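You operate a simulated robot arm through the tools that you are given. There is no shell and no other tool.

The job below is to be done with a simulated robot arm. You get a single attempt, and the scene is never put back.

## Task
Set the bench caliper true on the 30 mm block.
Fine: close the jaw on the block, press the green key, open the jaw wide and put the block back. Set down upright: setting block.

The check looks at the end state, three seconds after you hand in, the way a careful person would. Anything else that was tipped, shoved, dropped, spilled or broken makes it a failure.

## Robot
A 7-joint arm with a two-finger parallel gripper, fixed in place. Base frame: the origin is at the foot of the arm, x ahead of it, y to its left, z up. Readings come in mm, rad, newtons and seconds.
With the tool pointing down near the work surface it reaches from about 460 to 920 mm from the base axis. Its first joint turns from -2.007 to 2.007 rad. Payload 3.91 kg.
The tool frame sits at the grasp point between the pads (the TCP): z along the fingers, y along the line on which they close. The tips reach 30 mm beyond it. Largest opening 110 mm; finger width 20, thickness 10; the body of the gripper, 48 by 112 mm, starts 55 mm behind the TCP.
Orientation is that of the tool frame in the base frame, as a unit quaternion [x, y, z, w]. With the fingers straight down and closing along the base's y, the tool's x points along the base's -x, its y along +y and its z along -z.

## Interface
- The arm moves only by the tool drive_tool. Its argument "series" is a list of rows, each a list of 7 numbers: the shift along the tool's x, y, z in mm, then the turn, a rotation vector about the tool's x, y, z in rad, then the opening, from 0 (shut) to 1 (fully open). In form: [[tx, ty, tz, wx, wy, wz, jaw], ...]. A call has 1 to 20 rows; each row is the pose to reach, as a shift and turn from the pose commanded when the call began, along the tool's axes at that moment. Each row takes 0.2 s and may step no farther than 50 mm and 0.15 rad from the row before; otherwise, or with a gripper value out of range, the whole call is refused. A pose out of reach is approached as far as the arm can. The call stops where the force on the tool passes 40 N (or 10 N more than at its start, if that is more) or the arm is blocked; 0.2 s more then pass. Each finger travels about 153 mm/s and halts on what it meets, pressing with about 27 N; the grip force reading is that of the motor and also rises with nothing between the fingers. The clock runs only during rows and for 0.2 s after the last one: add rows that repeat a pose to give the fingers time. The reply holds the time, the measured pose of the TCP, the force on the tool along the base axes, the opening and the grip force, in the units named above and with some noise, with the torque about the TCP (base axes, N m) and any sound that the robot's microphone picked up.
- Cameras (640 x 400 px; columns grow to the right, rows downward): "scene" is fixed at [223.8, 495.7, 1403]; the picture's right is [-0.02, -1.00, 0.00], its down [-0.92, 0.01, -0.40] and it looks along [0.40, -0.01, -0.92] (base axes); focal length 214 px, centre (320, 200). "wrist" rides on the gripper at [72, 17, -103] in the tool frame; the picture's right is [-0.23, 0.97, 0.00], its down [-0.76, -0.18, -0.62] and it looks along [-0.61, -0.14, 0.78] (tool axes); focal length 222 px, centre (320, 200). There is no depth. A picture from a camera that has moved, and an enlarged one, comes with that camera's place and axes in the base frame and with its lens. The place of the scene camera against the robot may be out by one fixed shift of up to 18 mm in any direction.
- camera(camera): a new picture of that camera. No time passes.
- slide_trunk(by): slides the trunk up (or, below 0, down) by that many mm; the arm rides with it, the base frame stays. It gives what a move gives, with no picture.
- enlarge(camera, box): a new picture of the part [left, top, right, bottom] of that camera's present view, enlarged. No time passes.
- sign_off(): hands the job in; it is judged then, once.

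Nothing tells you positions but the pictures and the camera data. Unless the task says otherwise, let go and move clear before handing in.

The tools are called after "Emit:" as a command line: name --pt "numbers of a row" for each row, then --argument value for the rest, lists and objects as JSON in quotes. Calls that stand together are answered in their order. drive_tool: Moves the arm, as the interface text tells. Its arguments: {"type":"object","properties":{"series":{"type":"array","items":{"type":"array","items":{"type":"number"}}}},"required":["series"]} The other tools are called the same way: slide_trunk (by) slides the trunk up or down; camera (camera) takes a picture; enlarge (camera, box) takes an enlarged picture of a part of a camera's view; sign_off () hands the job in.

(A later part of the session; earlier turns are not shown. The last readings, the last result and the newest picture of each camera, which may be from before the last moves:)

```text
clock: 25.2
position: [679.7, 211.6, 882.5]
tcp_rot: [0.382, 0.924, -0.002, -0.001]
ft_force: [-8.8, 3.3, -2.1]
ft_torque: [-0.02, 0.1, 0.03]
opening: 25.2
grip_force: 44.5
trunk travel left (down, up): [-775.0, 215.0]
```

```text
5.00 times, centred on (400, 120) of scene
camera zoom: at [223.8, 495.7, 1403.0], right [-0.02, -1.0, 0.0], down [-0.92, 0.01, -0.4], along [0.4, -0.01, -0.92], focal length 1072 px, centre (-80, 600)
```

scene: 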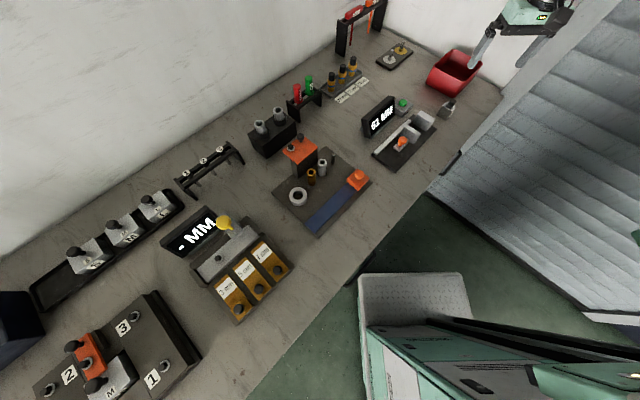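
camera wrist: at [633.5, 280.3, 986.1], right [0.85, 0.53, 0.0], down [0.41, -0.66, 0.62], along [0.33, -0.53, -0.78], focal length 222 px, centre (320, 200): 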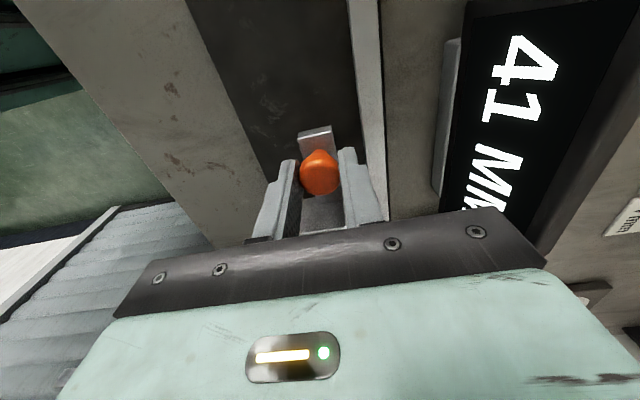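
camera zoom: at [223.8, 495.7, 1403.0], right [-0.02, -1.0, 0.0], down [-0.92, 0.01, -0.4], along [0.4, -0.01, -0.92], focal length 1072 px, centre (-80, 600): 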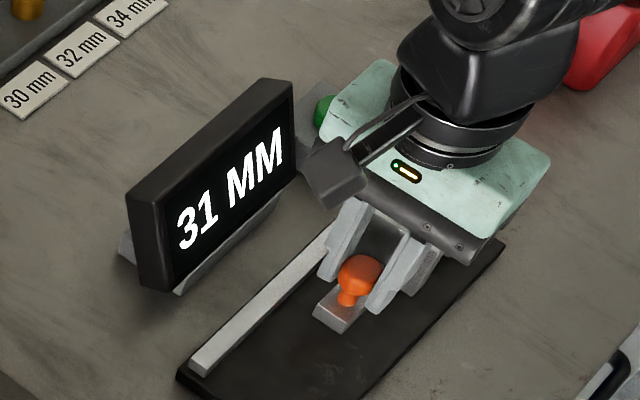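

Force rose to ~9 N while the reading stayed at 31 MM, so the block appears clamped. One more firm push to confirm.

Emit:
drive_tool --pt "-0.7 0 0 0 0 0 0" --pt "-1.5 0 0 0 0 0 0" --pt "-1.5 0 0 0 0 0 0"

Emit:
enlarge --camera "scene" --box '[350, 80, 450, 160]'

Emit:
camera --camera "wrist"

```text
clock: 26.0
position: [680.7, 211.2, 882.9]
tcp_rot: [0.381, 0.925, -0.001, -0.001]
ft_force: [-15.2, 11.6, -7.9]
ft_torque: [0.11, 0.1, 0.09]
opening: 25.2
grip_force: 44.8
trunk travel left (down, up): [-775.0, 215.0]
```

```text
5.00 times, centred on (400, 120) of scene
camera zoom: at [223.8, 495.7, 1403.0], right [-0.02, -1.0, 0.0], down [-0.92, 0.01, -0.4], along [0.4, -0.01, -0.92], focal length 1072 px, centre (-80, 600)
```

zoom: 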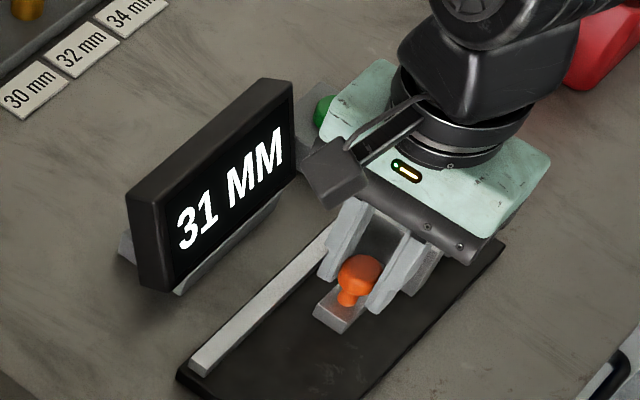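

```text
taken
camera wrist: at [640.8, 273.1, 986.2], right [0.85, 0.53, 0.0], down [0.42, -0.66, 0.62], along [0.33, -0.53, -0.78], focal length 222 px, centre (320, 200)
```

wrist: 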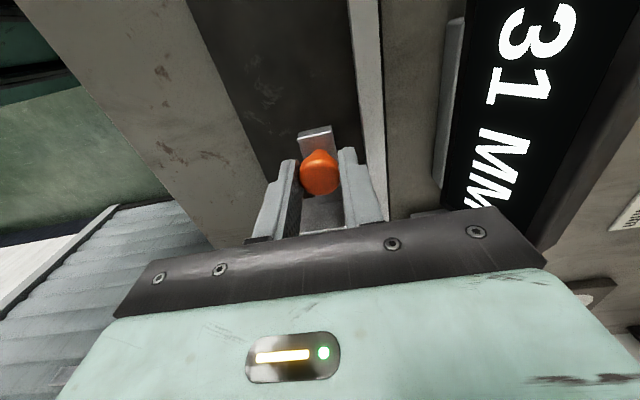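

Clamped firmly (≈19 N, reading steady at 31 — so the caliper reads ~1 mm off). I'll ease the preload, open the fingers and lift clear.

Emit:
drive_tool --pt "1.2 0 0 0 0 0 0" --pt "1.5 0 0 0 0 0 0.1" --pt "1.5 0 0 0 0 0 0.35" --pt "1.5 0 0 0 0 0 0.42" --pt "1.5 0 0 0 0 0 0.42" --pt "1.5 0 -15 0 0 0 0.42" --pt "1.5 0 -40 0 0 0 0.42" --pt "1.5 0 -70 0 0 0 0.42" --pt "1.5 0 -70 0 0 0 0.42"

Emit:
camera --camera "wrist"

Emit:
enlarge --camera "scene" --box '[350, 80, 450, 160]'

```text
clock: 28.0
position: [680.3, 210.1, 952.7]
tcp_rot: [0.381, 0.924, 0.001, 0.0]
ft_force: [0.8, -0.6, 0.9]
ft_torque: [0.01, 0.03, 0.01]
opening: 46.4
grip_force: 0.1
trunk travel left (down, up): [-775.0, 215.0]
```

```text
taken
camera wrist: at [640.4, 272.2, 1055.8], right [0.85, 0.53, 0.0], down [0.41, -0.66, 0.62], along [0.33, -0.53, -0.78], focal length 222 px, centre (320, 200)
```

wrist: 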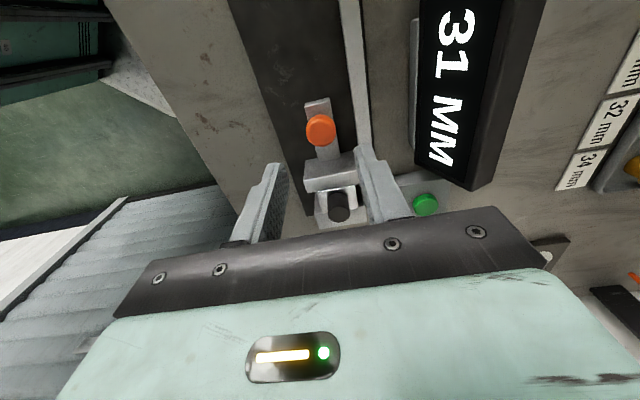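

```text
5.00 times, centred on (400, 120) of scene
camera zoom: at [223.8, 495.7, 1403.0], right [-0.02, -1.0, 0.0], down [-0.92, 0.01, -0.4], along [0.4, -0.01, -0.92], focal length 1072 px, centre (-80, 600)
```

zoom: 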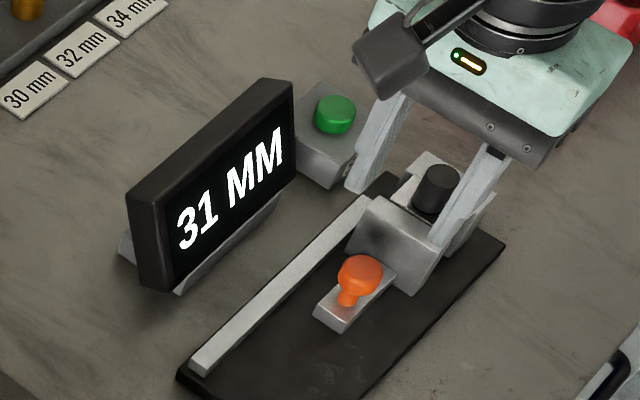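

The jaw stays clamped at 31 MM with the block held. Next I move over the green key (a≈-455, b≈729, top z≈852) and check alignment.

Emit:
drive_tool --pt "-20 17 -5 0 0 0 0.42" --pt "-45 38 -5 0 0 0 0.42" --pt "-70 59 -5 0 0 0 0.42" --pt "-95 80 -5 0 0 0 0.42" --pt "-115 96 -5 0 0 0 0.42" --pt "-122 101 0 0 0 0 0.42" --pt "-122 101 0 0 0 0 0.42"

Emit:
camera --camera "wrist"

Emit:
enlarge --camera "wrist" --box '[240, 60, 400, 180]'

Emit:
enlarge --camera "scene" --box '[350, 80, 450, 160]'

```text
clock: 29.6
position: [840.2, 196.7, 953.0]
tcp_rot: [0.382, 0.924, 0.0, 0.001]
ft_force: [-0.3, -0.8, 0.6]
ft_torque: [0.0, -0.01, -0.01]
opening: 46.3
grip_force: 0.2
trunk travel left (down, up): [-775.0, 215.0]
```

```text
taken
camera wrist: at [800.2, 258.5, 1056.6], right [0.85, 0.53, 0.0], down [0.41, -0.66, 0.62], along [0.33, -0.53, -0.78], focal length 222 px, centre (320, 200)
```

wrist: 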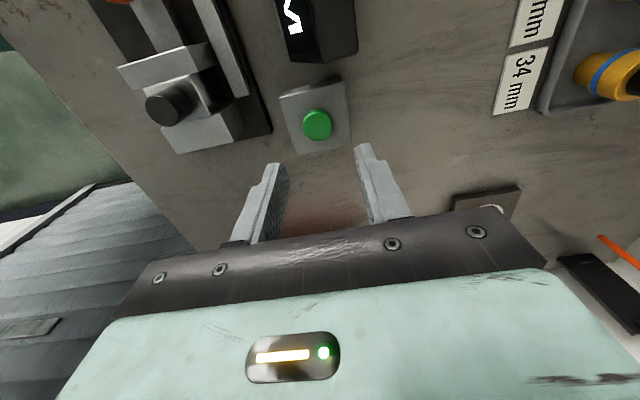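

```text
3.33 times, centred on (320, 120) of wrist
camera zoom: at [800.2, 258.5, 1056.6], right [0.85, 0.53, 0.0], down [0.41, -0.66, 0.62], along [0.33, -0.53, -0.78], focal length 740 px, centre (320, 467)
```

zoom: 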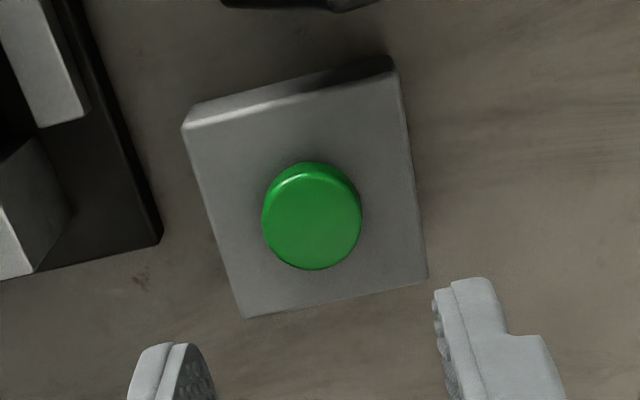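

```text
5.00 times, centred on (400, 120) of scene
camera zoom: at [223.8, 495.7, 1403.0], right [-0.02, -1.0, 0.0], down [-0.92, 0.01, -0.4], along [0.4, -0.01, -0.92], focal length 1072 px, centre (-80, 600)
```

zoom: 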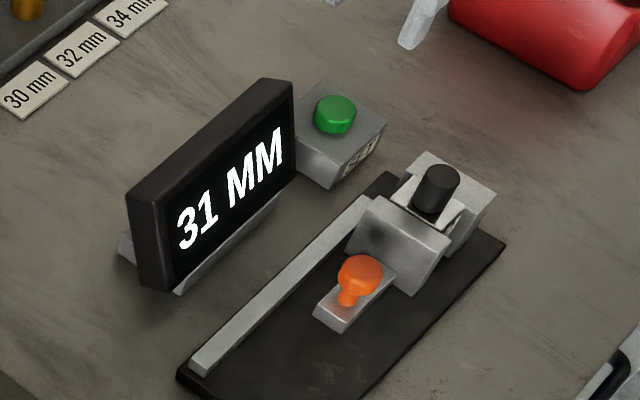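

Key lies about 2 mm to the -y side of the TCP. I'll shut the fingers and descend to just above it.

Emit:
drive_tool --pt "0 -2.3 10 0 0 0 0.2" --pt "0 -2.3 30 0 0 0 0" --pt "0 -2.3 48 0 0 0 0" --pt "0 -2.3 58 0 0 0 0" --pt "0 -2.3 63 0 0 0 0" --pt "0 -2.3 63 0 0 0 0"

Emit:
enlarge --camera "wrist" --box '[220, 40, 420, 220]'

Emit:
enlarge --camera "scene" --box '[350, 80, 450, 160]'

```text
clock: 31.0
position: [835.8, 194.0, 888.7]
tcp_rot: [0.382, 0.924, -0.001, 0.0]
ft_force: [-0.1, 0.0, 0.3]
ft_torque: [-0.04, -0.02, -0.02]
opening: 0.0
grip_force: 27.7
trunk travel left (down, up): [-775.0, 215.0]
```

```text
2.22 times, centred on (320, 130) of wrist
camera zoom: at [796.6, 257.1, 992.5], right [0.85, 0.53, 0.0], down [0.41, -0.66, 0.62], along [0.33, -0.53, -0.78], focal length 494 px, centre (320, 356)
```

zoom: 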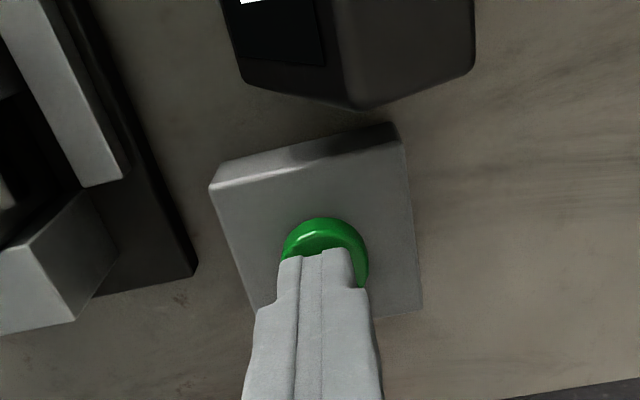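

```text
5.00 times, centred on (400, 120) of scene
camera zoom: at [223.8, 495.7, 1403.0], right [-0.02, -1.0, 0.0], down [-0.92, 0.01, -0.4], along [0.4, -0.01, -0.92], focal length 1072 px, centre (-80, 600)
```

zoom: 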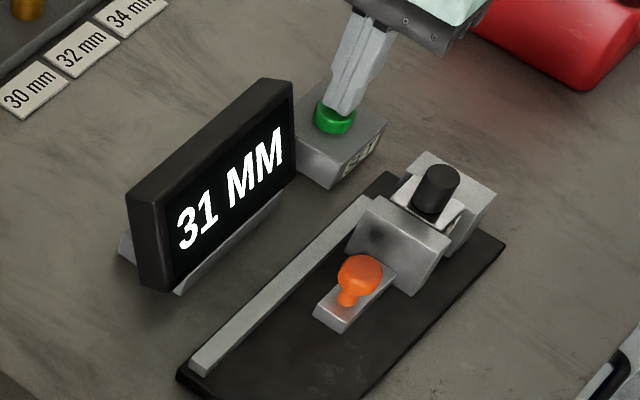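

Closed tips are centred above the key. Pressing down in 1 mm steps.

Emit:
drive_tool --pt "0 0 1.5 0 0 0 0" --pt "0 0 3 0 0 0 0" --pt "0 0 4.5 0 0 0 0" --pt "0 0 6 0 0 0 0" --pt "0 0 6 0 0 0 0"

Emit:
enlarge --camera "scene" --box '[350, 80, 450, 160]'

```text
clock: 32.2
position: [837.2, 194.7, 884.1]
tcp_rot: [0.382, 0.924, 0.0, 0.0]
ft_force: [-0.2, 0.3, 1.1]
ft_torque: [0.01, 0.0, 0.02]
opening: 0.1
grip_force: 27.0
trunk travel left (down, up): [-775.0, 215.0]
```

```text
5.00 times, centred on (400, 120) of scene
camera zoom: at [223.8, 495.7, 1403.0], right [-0.02, -1.0, 0.0], down [-0.92, 0.01, -0.4], along [0.4, -0.01, -0.92], focal length 1072 px, centre (-80, 600)
```

zoom: 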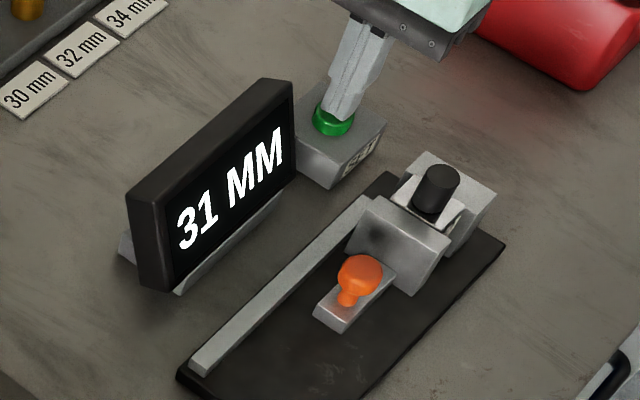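

No contact yet (~1 N). Continuing down in 1 mm steps.

Emit:
drive_tool --pt "0 0 1 0 0 0 0" --pt "0 0 2 0 0 0 0" --pt "0 0 3 0 0 0 0" --pt "0 0 3 0 0 0 0"

Emit:
enlarge --camera "scene" --box '[350, 80, 450, 160]'

```text
clock: 33.2
position: [836.7, 194.1, 880.8]
tcp_rot: [0.382, 0.924, 0.0, 0.0]
ft_force: [0.4, 2.0, 2.4]
ft_torque: [0.05, -0.02, 0.03]
opening: 0.0
grip_force: 27.1
trunk travel left (down, up): [-775.0, 215.0]
heard: click
```

```text
5.00 times, centred on (400, 120) of scene
camera zoom: at [223.8, 495.7, 1403.0], right [-0.02, -1.0, 0.0], down [-0.92, 0.01, -0.4], along [0.4, -0.01, -0.92], focal length 1072 px, centre (-80, 600)
```

zoom: 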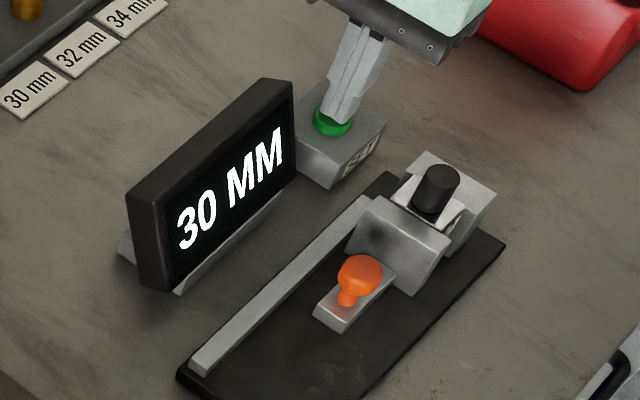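

Click heard and the display now reads 30 MM. I'll lift off and go back over the orange knob.

Emit:
drive_tool --pt "0 0 -10 0 0 0 0" --pt "0 0 -40 0 0 0 0" --pt "0 0 -75 0 0 0 0.2" --pt "25 -20 -78 0 0 0 0.42" --pt "55 -44 -78 0 0 0 0.42" --pt "85 -69 -78 0 0 0 0.42" --pt "112 -91 -78 0 0 0 0.42" --pt "122 -99 -75 0 0 0 0.42" --pt "122 -99 -75 0 0 0 0.42"

Emit:
camera --camera "wrist"

Emit:
enlarge --camera "wrist" --box '[240, 60, 400, 180]'

Emit:
enlarge --camera "scene" --box '[350, 80, 450, 160]'

```text
clock: 35.2
position: [679.2, 210.0, 954.7]
tcp_rot: [0.382, 0.924, 0.0, -0.001]
ft_force: [0.5, 0.3, -0.2]
ft_torque: [-0.02, 0.03, 0.0]
opening: 46.2
grip_force: 0.0
trunk travel left (down, up): [-775.0, 215.0]
```

```text
taken
camera wrist: at [640.3, 271.4, 1058.3], right [0.85, 0.53, 0.0], down [0.41, -0.66, 0.62], along [0.33, -0.53, -0.78], focal length 222 px, centre (320, 200)
```

wrist: 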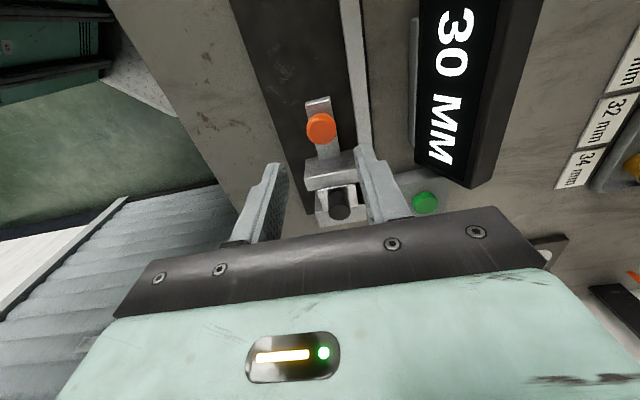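

```text
3.33 times, centred on (320, 120) of wrist
camera zoom: at [640.3, 271.4, 1058.3], right [0.85, 0.53, 0.0], down [0.41, -0.66, 0.62], along [0.33, -0.53, -0.78], focal length 740 px, centre (320, 467)
```

zoom: 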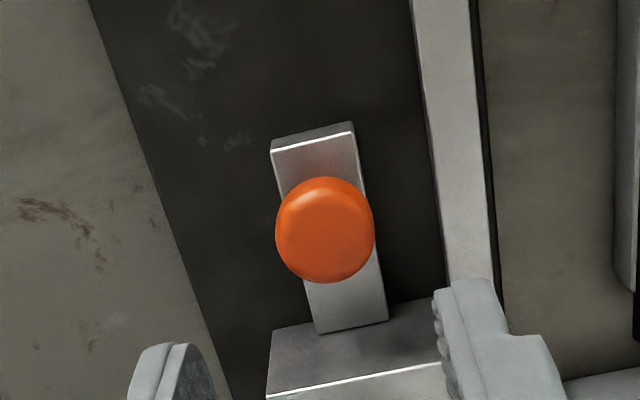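

```text
5.00 times, centred on (400, 120) of scene
camera zoom: at [223.8, 495.7, 1403.0], right [-0.02, -1.0, 0.0], down [-0.92, 0.01, -0.4], along [0.4, -0.01, -0.92], focal length 1072 px, centre (-80, 600)
```

zoom: 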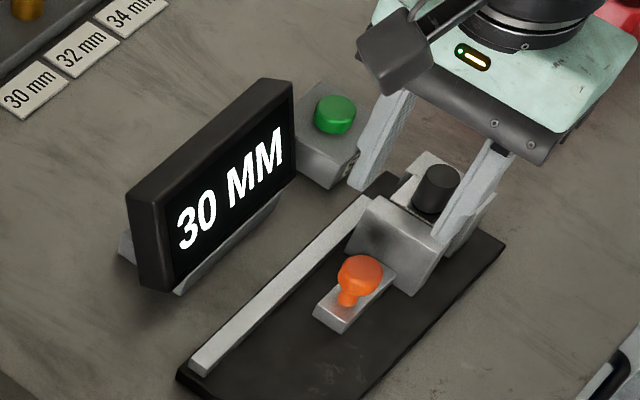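

Knob is ~1.6 mm off in x and y; descending onto it and gripping again.

Emit:
drive_tool --pt "1.6 1.5 20 0 0 0 0.45" --pt "1.6 1.5 40 0 0 0 0.45" --pt "1.6 1.5 57 0 0 0 0.45" --pt "1.6 1.5 68 0 0 0 0.45" --pt "1.6 1.5 72 0 0 0 0.45" --pt "1.6 1.5 72 0 0 0 0.45" --pt "1.6 1.5 72 0 0 0 0.2" --pt "1.6 1.5 72 0 0 0 0" --pt "1.6 1.5 72 0 0 0 0" --pt "1.6 1.5 72 0 0 0 0"

Emit:
camera --camera "wrist"

```text
clock: 37.4
position: [678.3, 212.9, 884.8]
tcp_rot: [0.382, 0.924, -0.001, 0.0]
ft_force: [-8.9, -9.3, -2.1]
ft_torque: [-0.21, 0.2, -0.04]
opening: 25.2
grip_force: 45.3
trunk travel left (down, up): [-775.0, 215.0]
```

```text
taken
camera wrist: at [640.1, 274.4, 987.5], right [0.85, 0.53, 0.0], down [0.41, -0.66, 0.62], along [0.33, -0.53, -0.78], focal length 222 px, centre (320, 200)
```

wrist: 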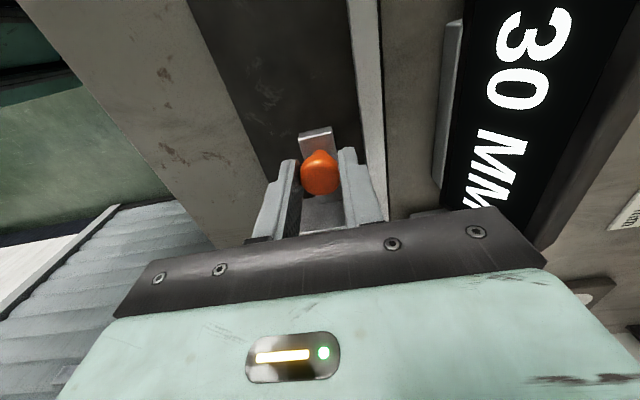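

Gripped, with a ~13 N sideways preload, so I'll ease 1.7 mm back in y and then pull the jaw open.

Emit:
drive_tool --pt "0 -1 0 0 0 0 0" --pt "0 -1.8 0 0 0 0 0" --pt "3 -1.8 0 0 0 0 0" --pt "8 -1.8 0 0 0 0 0" --pt "14 -1.8 0 0 0 0 0" --pt "20 -1.8 0 0 0 0 0" --pt "26 -1.8 0 0 0 0 0" --pt "30 -1.8 0 0 0 0 0" --pt "30 -1.8 0 0 0 0 0"

Emit:
camera --camera "wrist"

Emit:
enlarge --camera "scene" --box '[350, 80, 450, 160]'

```text
clock: 39.4
position: [658.2, 233.5, 883.5]
tcp_rot: [0.383, 0.924, 0.0, 0.001]
ft_force: [-4.3, -5.8, 2.8]
ft_torque: [0.01, 0.15, -0.07]
opening: 25.5
grip_force: 44.7
trunk travel left (down, up): [-775.0, 215.0]
```

```text
taken
camera wrist: at [618.6, 295.4, 987.5], right [0.85, 0.53, 0.0], down [0.41, -0.66, 0.62], along [0.33, -0.53, -0.78], focal length 222 px, centre (320, 200)
```

wrist: 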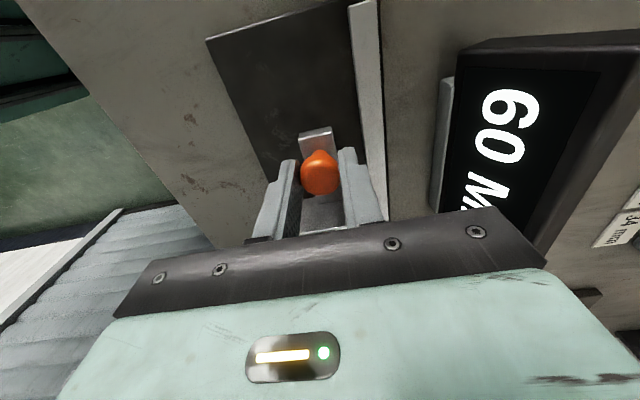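

```text
5.00 times, centred on (400, 120) of scene
camera zoom: at [223.8, 495.7, 1403.0], right [-0.02, -1.0, 0.0], down [-0.92, 0.01, -0.4], along [0.4, -0.01, -0.92], focal length 1072 px, centre (-80, 600)
```

zoom: 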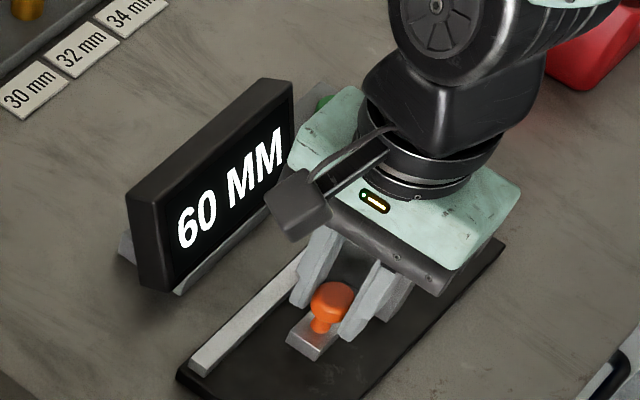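

Jaw is back to 60 MM. I'll carry on opening further to make it clearly wide, watching the force for an end stop.

Emit:
drive_tool --pt "3 -0.6 0 0 0 0 0" --pt "6 -0.6 0 0 0 0 0" --pt "9 -0.6 0 0 0 0 0" --pt "12 -0.6 0 0 0 0 0" --pt "15 -0.6 0 0 0 0 0" --pt "15 -0.6 0 0 0 0 0"

Emit:
enlarge --camera "scene" --box '[350, 80, 450, 160]'

```text
clock: 40.8
position: [644.4, 245.3, 883.7]
tcp_rot: [0.381, 0.924, 0.0, -0.002]
ft_force: [-1.6, 1.4, -0.4]
ft_torque: [-0.01, 0.01, 0.0]
opening: 0.0
grip_force: 37.9
trunk travel left (down, up): [-775.0, 215.0]
```

```text
5.00 times, centred on (400, 120) of scene
camera zoom: at [223.8, 495.7, 1403.0], right [-0.02, -1.0, 0.0], down [-0.92, 0.01, -0.4], along [0.4, -0.01, -0.92], focal length 1072 px, centre (-80, 600)
```

zoom: 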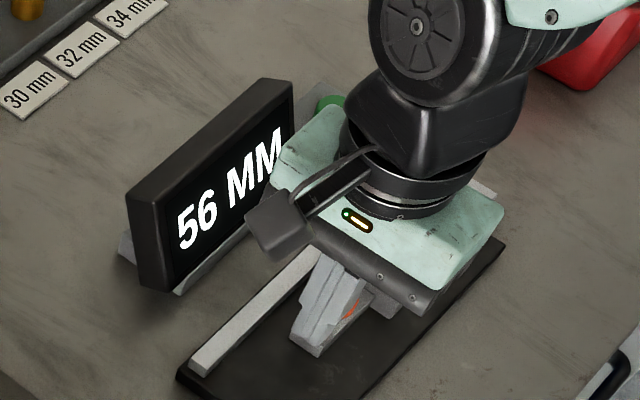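

The jaw has an end stop at about 60 mm: my fingers slid off the knob and it sprang back to 56. I'll lift clear, look, and re-grip to bring it back fully open.

Emit:
drive_tool --pt "4 0 0 0 0 0 0" --pt "4 0 -15 0 0 0 0" --pt "4 0 -40 0 0 0 0" --pt "0 0 -70 0 0 0 0.3" --pt "-10 0 -72 0 0 0 0.42" --pt "-18 0 -72 0 0 0 0.42" --pt "-18 0 -72 0 0 0 0.42"

Emit:
camera --camera "wrist"

Emit:
enlarge --camera "wrist" --box '[240, 60, 400, 180]'

Emit:
enlarge --camera "scene" --box '[350, 80, 450, 160]'

```text
clock: 42.4
position: [659.3, 230.2, 957.1]
tcp_rot: [0.382, 0.924, 0.0, -0.001]
ft_force: [0.1, -0.7, -0.3]
ft_torque: [0.02, 0.02, 0.01]
opening: 46.2
grip_force: 0.1
trunk travel left (down, up): [-775.0, 215.0]
```

```text
taken
camera wrist: at [620.5, 292.2, 1060.6], right [0.85, 0.53, 0.0], down [0.41, -0.66, 0.62], along [0.33, -0.53, -0.78], focal length 222 px, centre (320, 200)
```

wrist: 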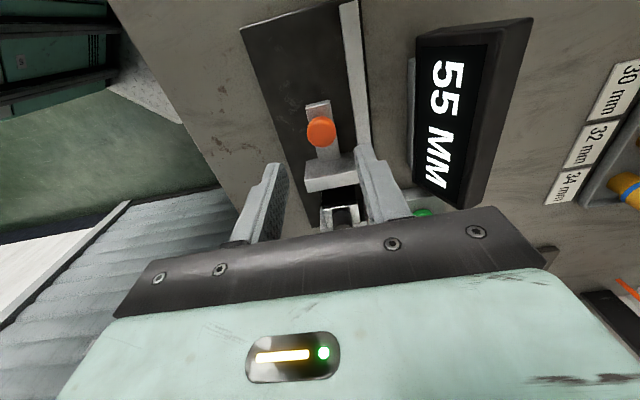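

```text
3.33 times, centred on (320, 120) of wrist
camera zoom: at [620.5, 292.2, 1060.6], right [0.85, 0.53, 0.0], down [0.41, -0.66, 0.62], along [0.33, -0.53, -0.78], focal length 740 px, centre (320, 467)
```

zoom: 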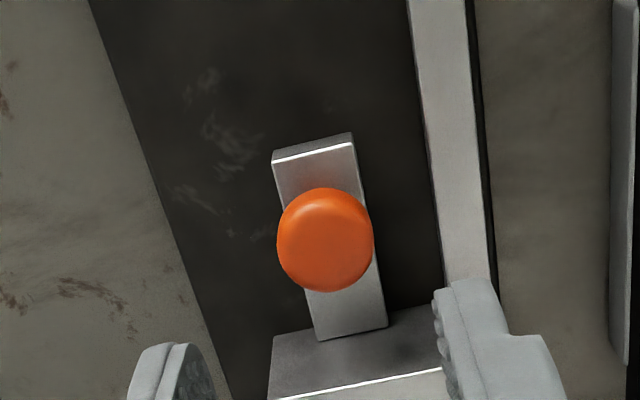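

```text
5.00 times, centred on (400, 120) of scene
camera zoom: at [223.8, 495.7, 1403.0], right [-0.02, -1.0, 0.0], down [-0.92, 0.01, -0.4], along [0.4, -0.01, -0.92], focal length 1072 px, centre (-80, 600)
```

zoom: 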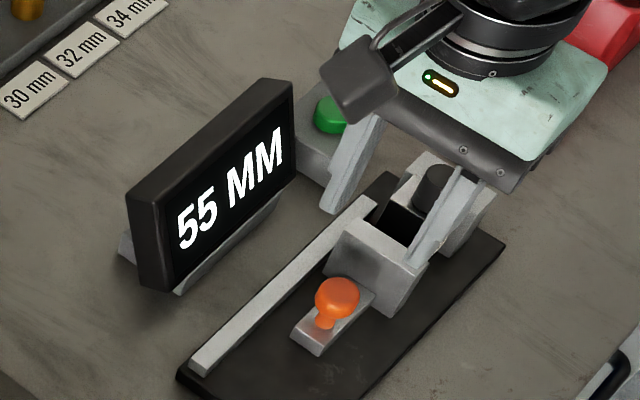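

Knob is at about x -2, y +0.8 from the TCP. Re-gripping, then pulling only ~5 mm to the stop.

Emit:
drive_tool --pt "-2 0.5 20 0 0 0 0.45" --pt "-2 0.5 40 0 0 0 0.45" --pt "-2 0.5 58 0 0 0 0.45" --pt "-2 0.5 70 0 0 0 0.45" --pt "-2 0.5 75 0 0 0 0.45" --pt "-2 0.5 75 0 0 0 0.45" --pt "-2 0.5 75 0 0 0 0.2" --pt "-2 0.5 75 0 0 0 0" --pt "-2 0.5 75 0 0 0 0" --pt "-2 0.5 75 0 0 0 0"

Emit:
camera --camera "wrist"

```text
clock: 44.6
position: [662.5, 228.7, 880.1]
tcp_rot: [0.382, 0.924, 0.0, 0.0]
ft_force: [2.6, 3.6, -4.0]
ft_torque: [0.0, -0.07, -0.01]
opening: 25.4
grip_force: 45.5
trunk travel left (down, up): [-775.0, 215.0]
```

```text
taken
camera wrist: at [622.9, 291.0, 983.9], right [0.85, 0.53, 0.0], down [0.41, -0.66, 0.62], along [0.33, -0.53, -0.78], focal length 222 px, centre (320, 200)
```

wrist: 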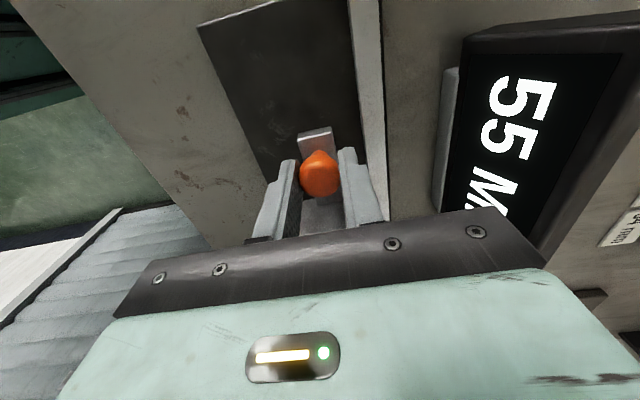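

Gripped with little preload at 55 MM. Pulling 5 mm gently towards the stop.

Emit:
drive_tool --pt "1.5 0 0 0 0 0 0" --pt "3 0 0 0 0 0 0" --pt "4.2 0 0 0 0 0 0" --pt "5.2 0 0 0 0 0 0" --pt "5.2 0 0 0 0 0 0"

Emit:
enlarge --camera "scene" --box '[350, 80, 450, 160]'

```text
clock: 45.8
position: [659.1, 232.7, 880.4]
tcp_rot: [0.382, 0.924, 0.0, 0.001]
ft_force: [9.4, -0.7, -8.0]
ft_torque: [0.19, 0.04, 0.0]
opening: 25.3
grip_force: 45.6
trunk travel left (down, up): [-775.0, 215.0]
```

```text
5.00 times, centred on (400, 120) of scene
camera zoom: at [223.8, 495.7, 1403.0], right [-0.02, -1.0, 0.0], down [-0.92, 0.01, -0.4], along [0.4, -0.01, -0.92], focal length 1072 px, centre (-80, 600)
```

zoom: 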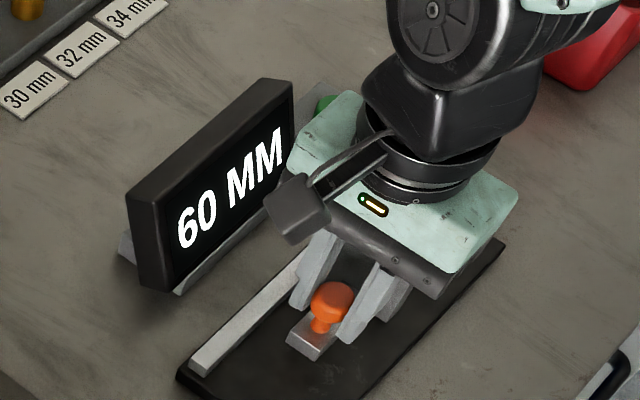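

Jaw is at its stop at 60 MM. I'll ease off, release, and lift clear.

Emit:
drive_tool --pt "-0.6 0 0 0 0 0 0" --pt "-0.6 0 0 0 0 0 0.3" --pt "-0.6 0 0 0 0 0 0.42" --pt "-0.6 0 0 0 0 0 0.42" --pt "-0.6 0 -20 0 0 0 0.42" --pt "-0.6 0 -50 0 0 0 0.42" --pt "-5 0 -80 0 0 0 0.5" --pt "-40 0 -95 0 0 0 0.55" --pt "-75 0 -98 0 0 0 0.55" --pt "-95 0 -98 0 0 0 0.55" --pt "-95 0 -98 0 0 0 0.55"

Emit:
camera --camera "wrist"

Emit:
enlarge --camera "wrist" --box '[240, 40, 400, 160]'

Emit:
enlarge --camera "scene" --box '[350, 80, 450, 160]'

```text
clock: 48.2
position: [724.5, 166.1, 979.0]
tcp_rot: [0.381, 0.924, 0.0, -0.001]
ft_force: [-0.2, 0.2, 0.8]
ft_torque: [-0.01, 0.01, 0.0]
opening: 60.6
grip_force: 0.0
trunk travel left (down, up): [-775.0, 215.0]
```

```text
taken
camera wrist: at [685.5, 228.0, 1082.0], right [0.85, 0.53, 0.0], down [0.41, -0.66, 0.62], along [0.33, -0.53, -0.78], focal length 222 px, centre (320, 200)
```

wrist: 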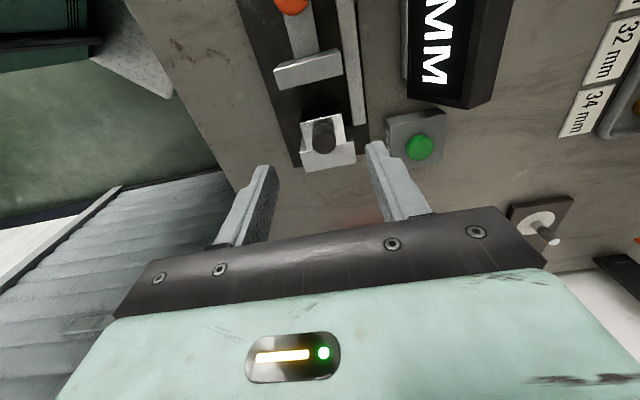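

```text
3.33 times, centred on (320, 100) of wrist
camera zoom: at [685.5, 228.0, 1082.0], right [0.85, 0.53, 0.0], down [0.41, -0.66, 0.62], along [0.33, -0.53, -0.78], focal length 740 px, centre (320, 533)
```

zoom: 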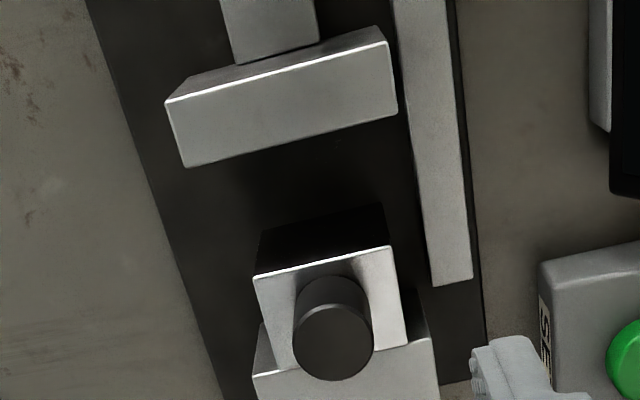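

```text
5.00 times, centred on (400, 120) of scene
camera zoom: at [223.8, 495.7, 1403.0], right [-0.02, -1.0, 0.0], down [-0.92, 0.01, -0.4], along [0.4, -0.01, -0.92], focal length 1072 px, centre (-80, 600)
```

zoom: 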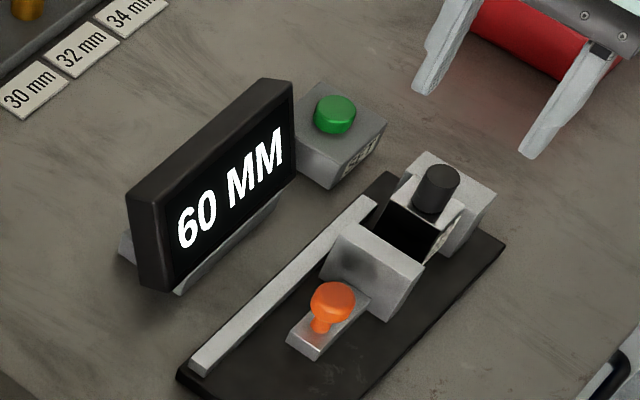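

Display still reads 60 MM; the block stands against the fixed jaw, at x≈-10.3, y≈+1.1 from the TCP. Descending on its knob.

Emit:
drive_tool --pt "-10.3 1.1 10 0 0 0 0.45" --pt "-10.3 1.1 30 0 0 0 0.45" --pt "-10.3 1.1 48 0 0 0 0.45" --pt "-10.3 1.1 58 0 0 0 0.45" --pt "-10.3 1.1 58 0 0 0 0.45"

Emit:
enlarge --camera "wrist" --box '[220, 60, 420, 220]'

```text
clock: 49.4
position: [733.0, 159.1, 920.5]
tcp_rot: [0.382, 0.924, -0.001, 0.0]
ft_force: [0.4, -0.1, -0.1]
ft_torque: [0.0, 0.01, 0.01]
opening: 49.8
grip_force: 0.1
trunk travel left (down, up): [-775.0, 215.0]
```

```text
2.50 times, centred on (320, 140) of wrist
camera zoom: at [693.2, 221.8, 1024.4], right [0.85, 0.53, 0.0], down [0.41, -0.66, 0.62], along [0.33, -0.53, -0.78], focal length 555 px, centre (320, 350)
```

zoom: 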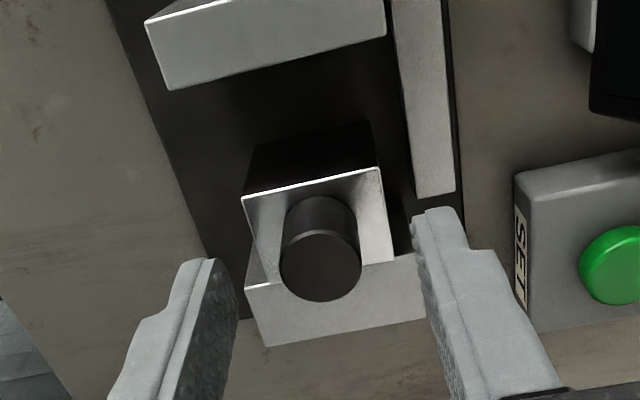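

Centred. Lowering the last 14 mm and gripping the knob.

Emit:
drive_tool --pt "-0.5 0 8 0 0 0 0.45" --pt "-0.5 0 14 0 0 0 0.45" --pt "-0.5 0 14 0 0 0 0.45" --pt "-0.5 0 14 0 0 0 0.2" --pt "-0.5 0 14 0 0 0 0" --pt "-0.5 0 14 0 0 0 0" --pt "-0.5 0 14 0 0 0 0"

Emit:
enlarge --camera "wrist" --box '[220, 60, 420, 220]'

```text
clock: 51.0
position: [732.8, 158.3, 907.2]
tcp_rot: [0.382, 0.924, 0.001, 0.0]
ft_force: [1.6, 1.0, 2.3]
ft_torque: [0.08, -0.06, -0.01]
opening: 21.5
grip_force: 26.9
trunk travel left (down, up): [-775.0, 215.0]
```

```text
2.50 times, centred on (320, 140) of wrist
camera zoom: at [693.0, 221.6, 1010.6], right [0.85, 0.53, 0.0], down [0.41, -0.66, 0.62], along [0.33, -0.53, -0.78], focal length 555 px, centre (320, 350)
```

zoom: 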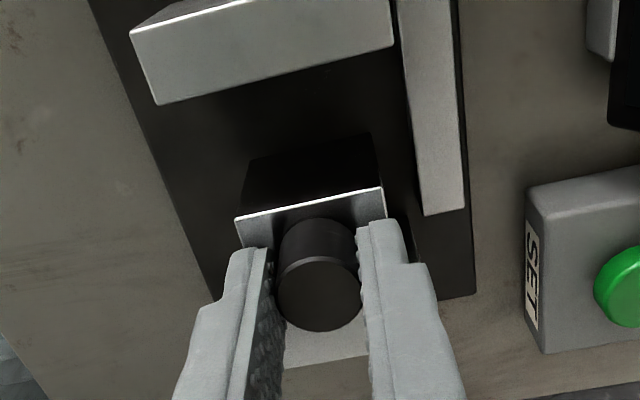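

Gripped. Lifting with a slight shift away from the fixed jaw, then carrying back over the original spot (a≈-540.5, b≈599.9).

Emit:
drive_tool --pt "1.5 0 -3 0 0 0 0" --pt "2 0 -15 0 0 0 0" --pt "2 0 -40 0 0 0 0" --pt "2 0 -68 0 0 0 0" --pt "0 0 -78 0 0 0 0" --pt "-25 -6 -78 0 0 0 0" --pt "-55 -12 -78 0 0 0 0" --pt "-85 -19 -78 0 0 0 0" --pt "-115 -25 -78 0 0 0 0" --pt "-130 -29 -78 0 0 0 0" --pt "-135 -29.8 -78 0 0 0 0" --pt "-135 -29.8 -78 0 0 0 0"

Emit:
camera --camera "wrist"

Emit:
enlarge --camera "scene" --box '[370, 60, 490, 160]'

```text
clock: 53.6
position: [807.6, 41.8, 983.7]
tcp_rot: [0.382, 0.924, 0.0, 0.0]
ft_force: [0.0, 0.9, -3.2]
ft_torque: [-0.01, -0.01, -0.02]
opening: 21.5
grip_force: 27.3
trunk travel left (down, up): [-775.0, 215.0]
```

```text
taken
camera wrist: at [768.1, 103.5, 1087.5], right [0.85, 0.53, 0.0], down [0.41, -0.66, 0.62], along [0.33, -0.53, -0.78], focal length 222 px, centre (320, 200)
```

wrist: 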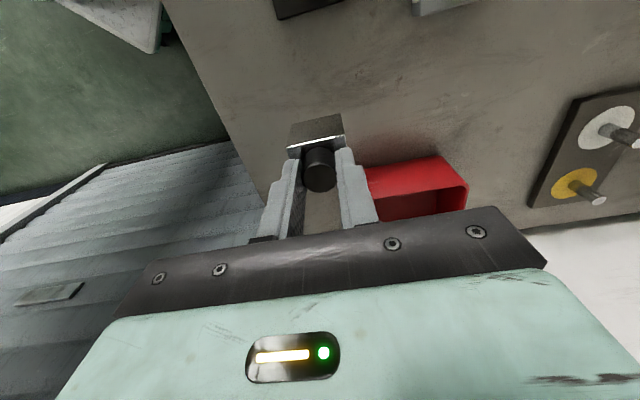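

```text
4.00 times, centred on (430, 110) of scene
camera zoom: at [223.8, 495.7, 1403.0], right [-0.02, -1.0, 0.0], down [-0.92, 0.01, -0.4], along [0.4, -0.01, -0.92], focal length 858 px, centre (-120, 560)
```

zoom: 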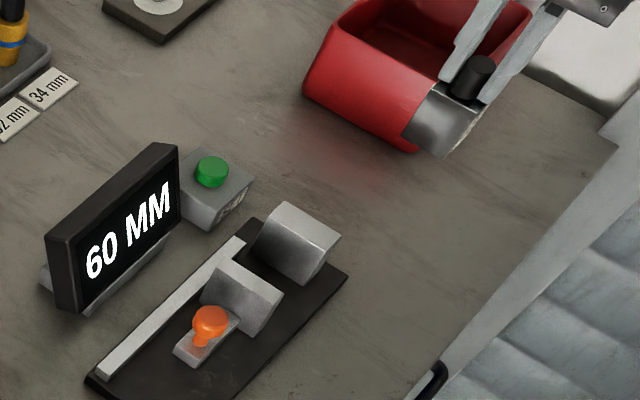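

Position is within 1.5 mm of the original spot. Correcting and lowering to about 5 mm above the bench.

Emit:
drive_tool --pt "1.3 0.6 15 0 0 0 0" --pt "1.3 0.6 38 0 0 0 0" --pt "1.3 0.6 58 0 0 0 0" --pt "1.3 0.6 72 0 0 0 0" --pt "1.3 0.6 80 0 0 0 0" --pt "1.3 0.6 83 0 0 0 0" --pt "1.3 0.6 83 0 0 0 0"

Emit:
enlarge --camera "wrist" --box '[220, 60, 420, 220]'

Emit:
enlarge --camera "scene" --box '[410, 70, 510, 140]'

```text
clock: 55.2
position: [808.3, 43.5, 902.4]
tcp_rot: [0.382, 0.924, 0.001, 0.001]
ft_force: [0.1, 0.5, -2.0]
ft_torque: [-0.05, 0.01, 0.03]
opening: 21.4
grip_force: 27.1
trunk travel left (down, up): [-775.0, 215.0]
```

```text
2.50 times, centred on (320, 140) of wrist
camera zoom: at [767.9, 105.7, 1005.0], right [0.85, 0.53, 0.0], down [0.41, -0.66, 0.62], along [0.33, -0.53, -0.78], focal length 555 px, centre (320, 350)
```

zoom: 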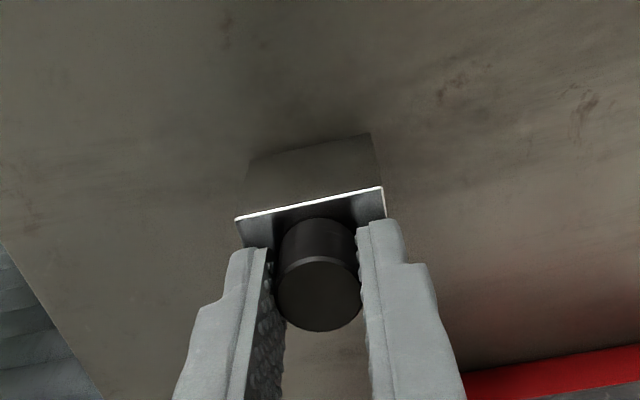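

```text
5.71 times, centred on (460, 105) of scene
camera zoom: at [223.8, 495.7, 1403.0], right [-0.02, -1.0, 0.0], down [-0.92, 0.01, -0.4], along [0.4, -0.01, -0.92], focal length 1226 px, centre (-480, 743)
```

zoom: 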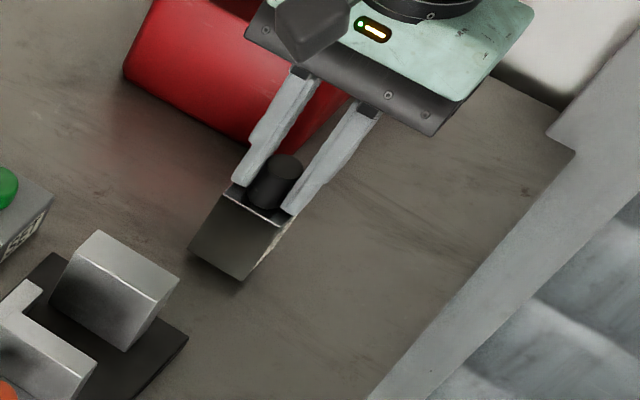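

Right over the original spot. Creeping down to the bench.

Emit:
drive_tool --pt "-0.2 -0.5 1.5 0 0 0 0" --pt "-0.2 -0.5 3 0 0 0 0" --pt "-0.2 -0.5 4 0 0 0 0" --pt "-0.2 -0.5 5 0 0 0 0" --pt "-0.2 -0.5 5 0 0 0 0"

```text
clock: 56.4
position: [807.7, 43.4, 897.5]
tcp_rot: [0.382, 0.924, 0.0, 0.0]
ft_force: [-0.2, 0.2, -3.2]
ft_torque: [0.02, -0.01, -0.02]
opening: 21.2
grip_force: 27.6
trunk travel left (down, up): [-775.0, 215.0]
```

Emit:
drive_tool --pt "0 0 0.7 0 0 0 0" --pt "0 0 1.4 0 0 0 0" --pt "0 0 1.4 0 0 0 0"

```text
clock: 57.2
position: [807.1, 43.3, 895.1]
tcp_rot: [0.382, 0.924, 0.0, 0.0]
ft_force: [1.3, -0.1, -3.6]
ft_torque: [0.01, -0.02, -0.07]
opening: 21.4
grip_force: 26.7
trunk travel left (down, up): [-775.0, 215.0]
```

The force still shows only the block's weight, so it hasn't touched down yet. Another small step.

Emit:
drive_tool --pt "0 0 0.5 0 0 0 0" --pt "0 0 1 0 0 0 0" --pt "0 0 1 0 0 0 0"

```text
clock: 58.0
position: [808.1, 44.0, 895.9]
tcp_rot: [0.382, 0.924, -0.001, 0.0]
ft_force: [-1.4, -0.6, 3.0]
ft_torque: [0.04, 0.08, 0.03]
opening: 21.2
grip_force: 27.0
trunk travel left (down, up): [-775.0, 215.0]
```

Touchdown (force went from -3.5 to +3 N). Opening the fingers and lifting clear.

Emit:
drive_tool --pt "0 0 0 0 0 0 0.1" --pt "0 0 0 0 0 0 0.35" --pt "0 0 0 0 0 0 0.45" --pt "0 0 0 0 0 0 0.45" --pt "0 0 -15 0 0 0 0.45" --pt "0 0 -40 0 0 0 0.45" --pt "0 0 -70 0 0 0 0.45" --pt "0 0 -95 0 0 0 0.45" --pt "0 0 -95 0 0 0 0.45"

Emit:
camera --camera "wrist"

Emit:
enlarge --camera "wrist" --box '[270, 60, 410, 180]'

Emit:
enlarge --camera "scene" --box '[350, 70, 490, 170]'

```text
clock: 60.0
position: [807.2, 45.2, 991.8]
tcp_rot: [0.381, 0.924, 0.0, 0.0]
ft_force: [-0.2, -0.6, 0.4]
ft_torque: [0.0, -0.02, -0.02]
opening: 49.3
grip_force: 0.1
trunk travel left (down, up): [-775.0, 215.0]
```

```text
taken
camera wrist: at [767.4, 106.5, 1094.7], right [0.85, 0.53, 0.0], down [0.41, -0.66, 0.62], along [0.33, -0.53, -0.78], focal length 222 px, centre (320, 200)
```

wrist: 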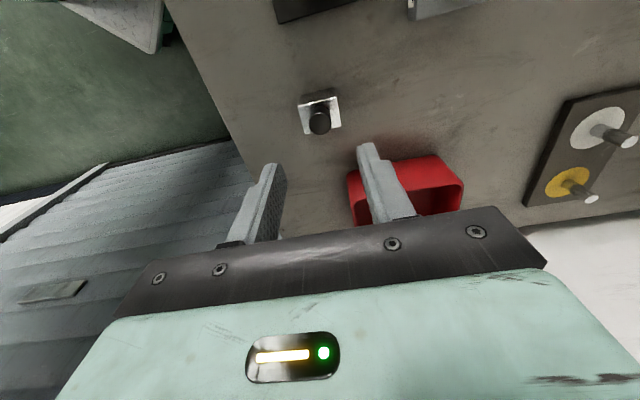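

```text
3.33 times, centred on (340, 120) of wrist
camera zoom: at [767.4, 106.5, 1094.7], right [0.85, 0.53, 0.0], down [0.41, -0.66, 0.62], along [0.33, -0.53, -0.78], focal length 740 px, centre (253, 467)
```

zoom: 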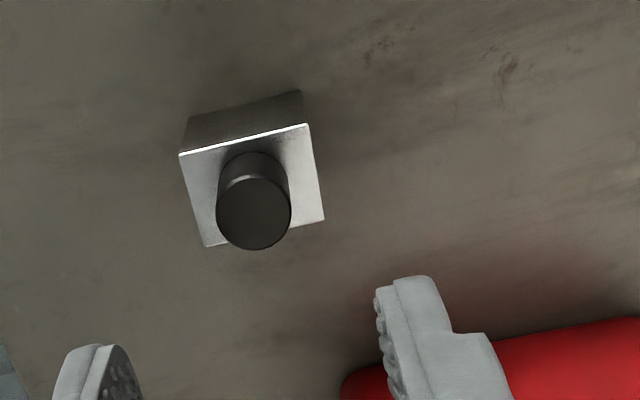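

```text
4.00 times, centred on (420, 120) of scene
camera zoom: at [223.8, 495.7, 1403.0], right [-0.02, -1.0, 0.0], down [-0.92, 0.01, -0.4], along [0.4, -0.01, -0.92], focal length 858 px, centre (-80, 520)
```

zoom: 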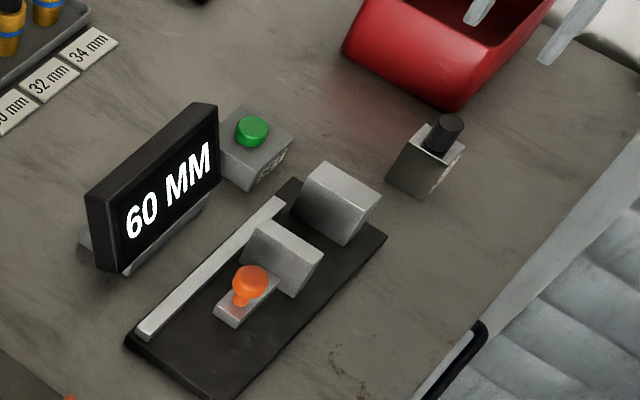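

The block stands upright at its spot and the display shows 60 MM. I'll retreat and compare with the initial pictures.

Emit:
drive_tool --pt "30 -5 -20 0 0 0 0.6" --pt "70 -15 -50 0 0 0 0.8" --pt "115 -30 -80 0 0 0 1" --pt "155 -50 -85 0 0 0 1" --pt "195 -70 -88 0 0 0 1" --pt "195 -70 -88 0 0 0 1"

Emit:
camera --camera "scene"

Emit:
enlarge --camera "scene" --box '[420, 85, 480, 135]'

Emit:
enlarge --camera "scene" --box '[340, 80, 480, 180]'

```text
refused: row 2 steps farther than a row can; nothing moved
```

```text
taken
```

scene: 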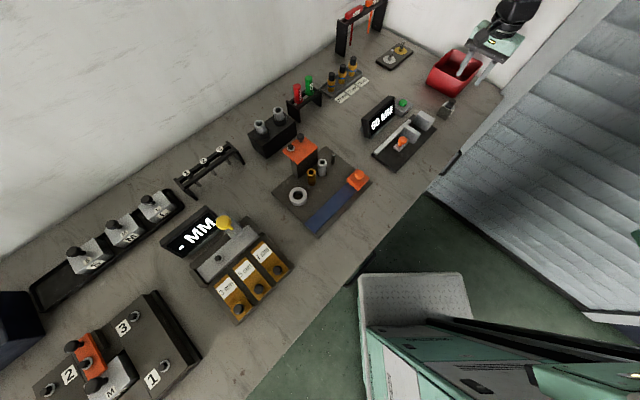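

```text
8.00 times, centred on (450, 110) of scene
camera zoom: at [223.8, 495.7, 1403.0], right [-0.02, -1.0, 0.0], down [-0.92, 0.01, -0.4], along [0.4, -0.01, -0.92], focal length 1716 px, centre (-720, 920)
```

zoom: 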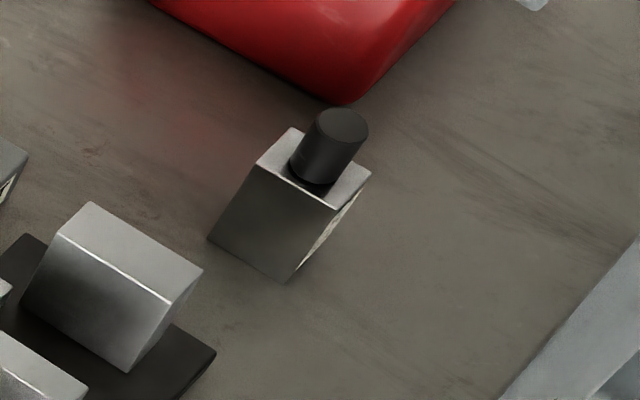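

```text
4.00 times, centred on (410, 130) of scene
camera zoom: at [223.8, 495.7, 1403.0], right [-0.02, -1.0, 0.0], down [-0.92, 0.01, -0.4], along [0.4, -0.01, -0.92], focal length 858 px, centre (-40, 480)
```

zoom: 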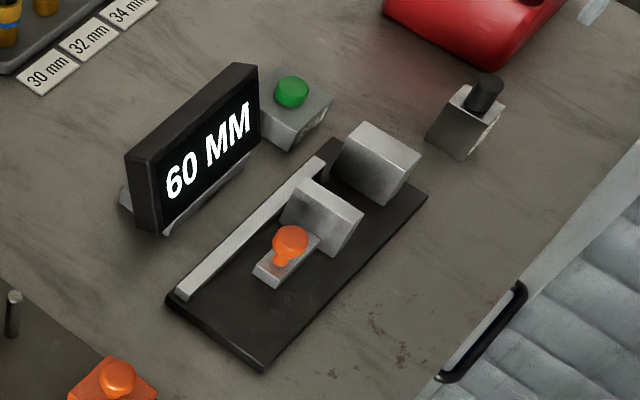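

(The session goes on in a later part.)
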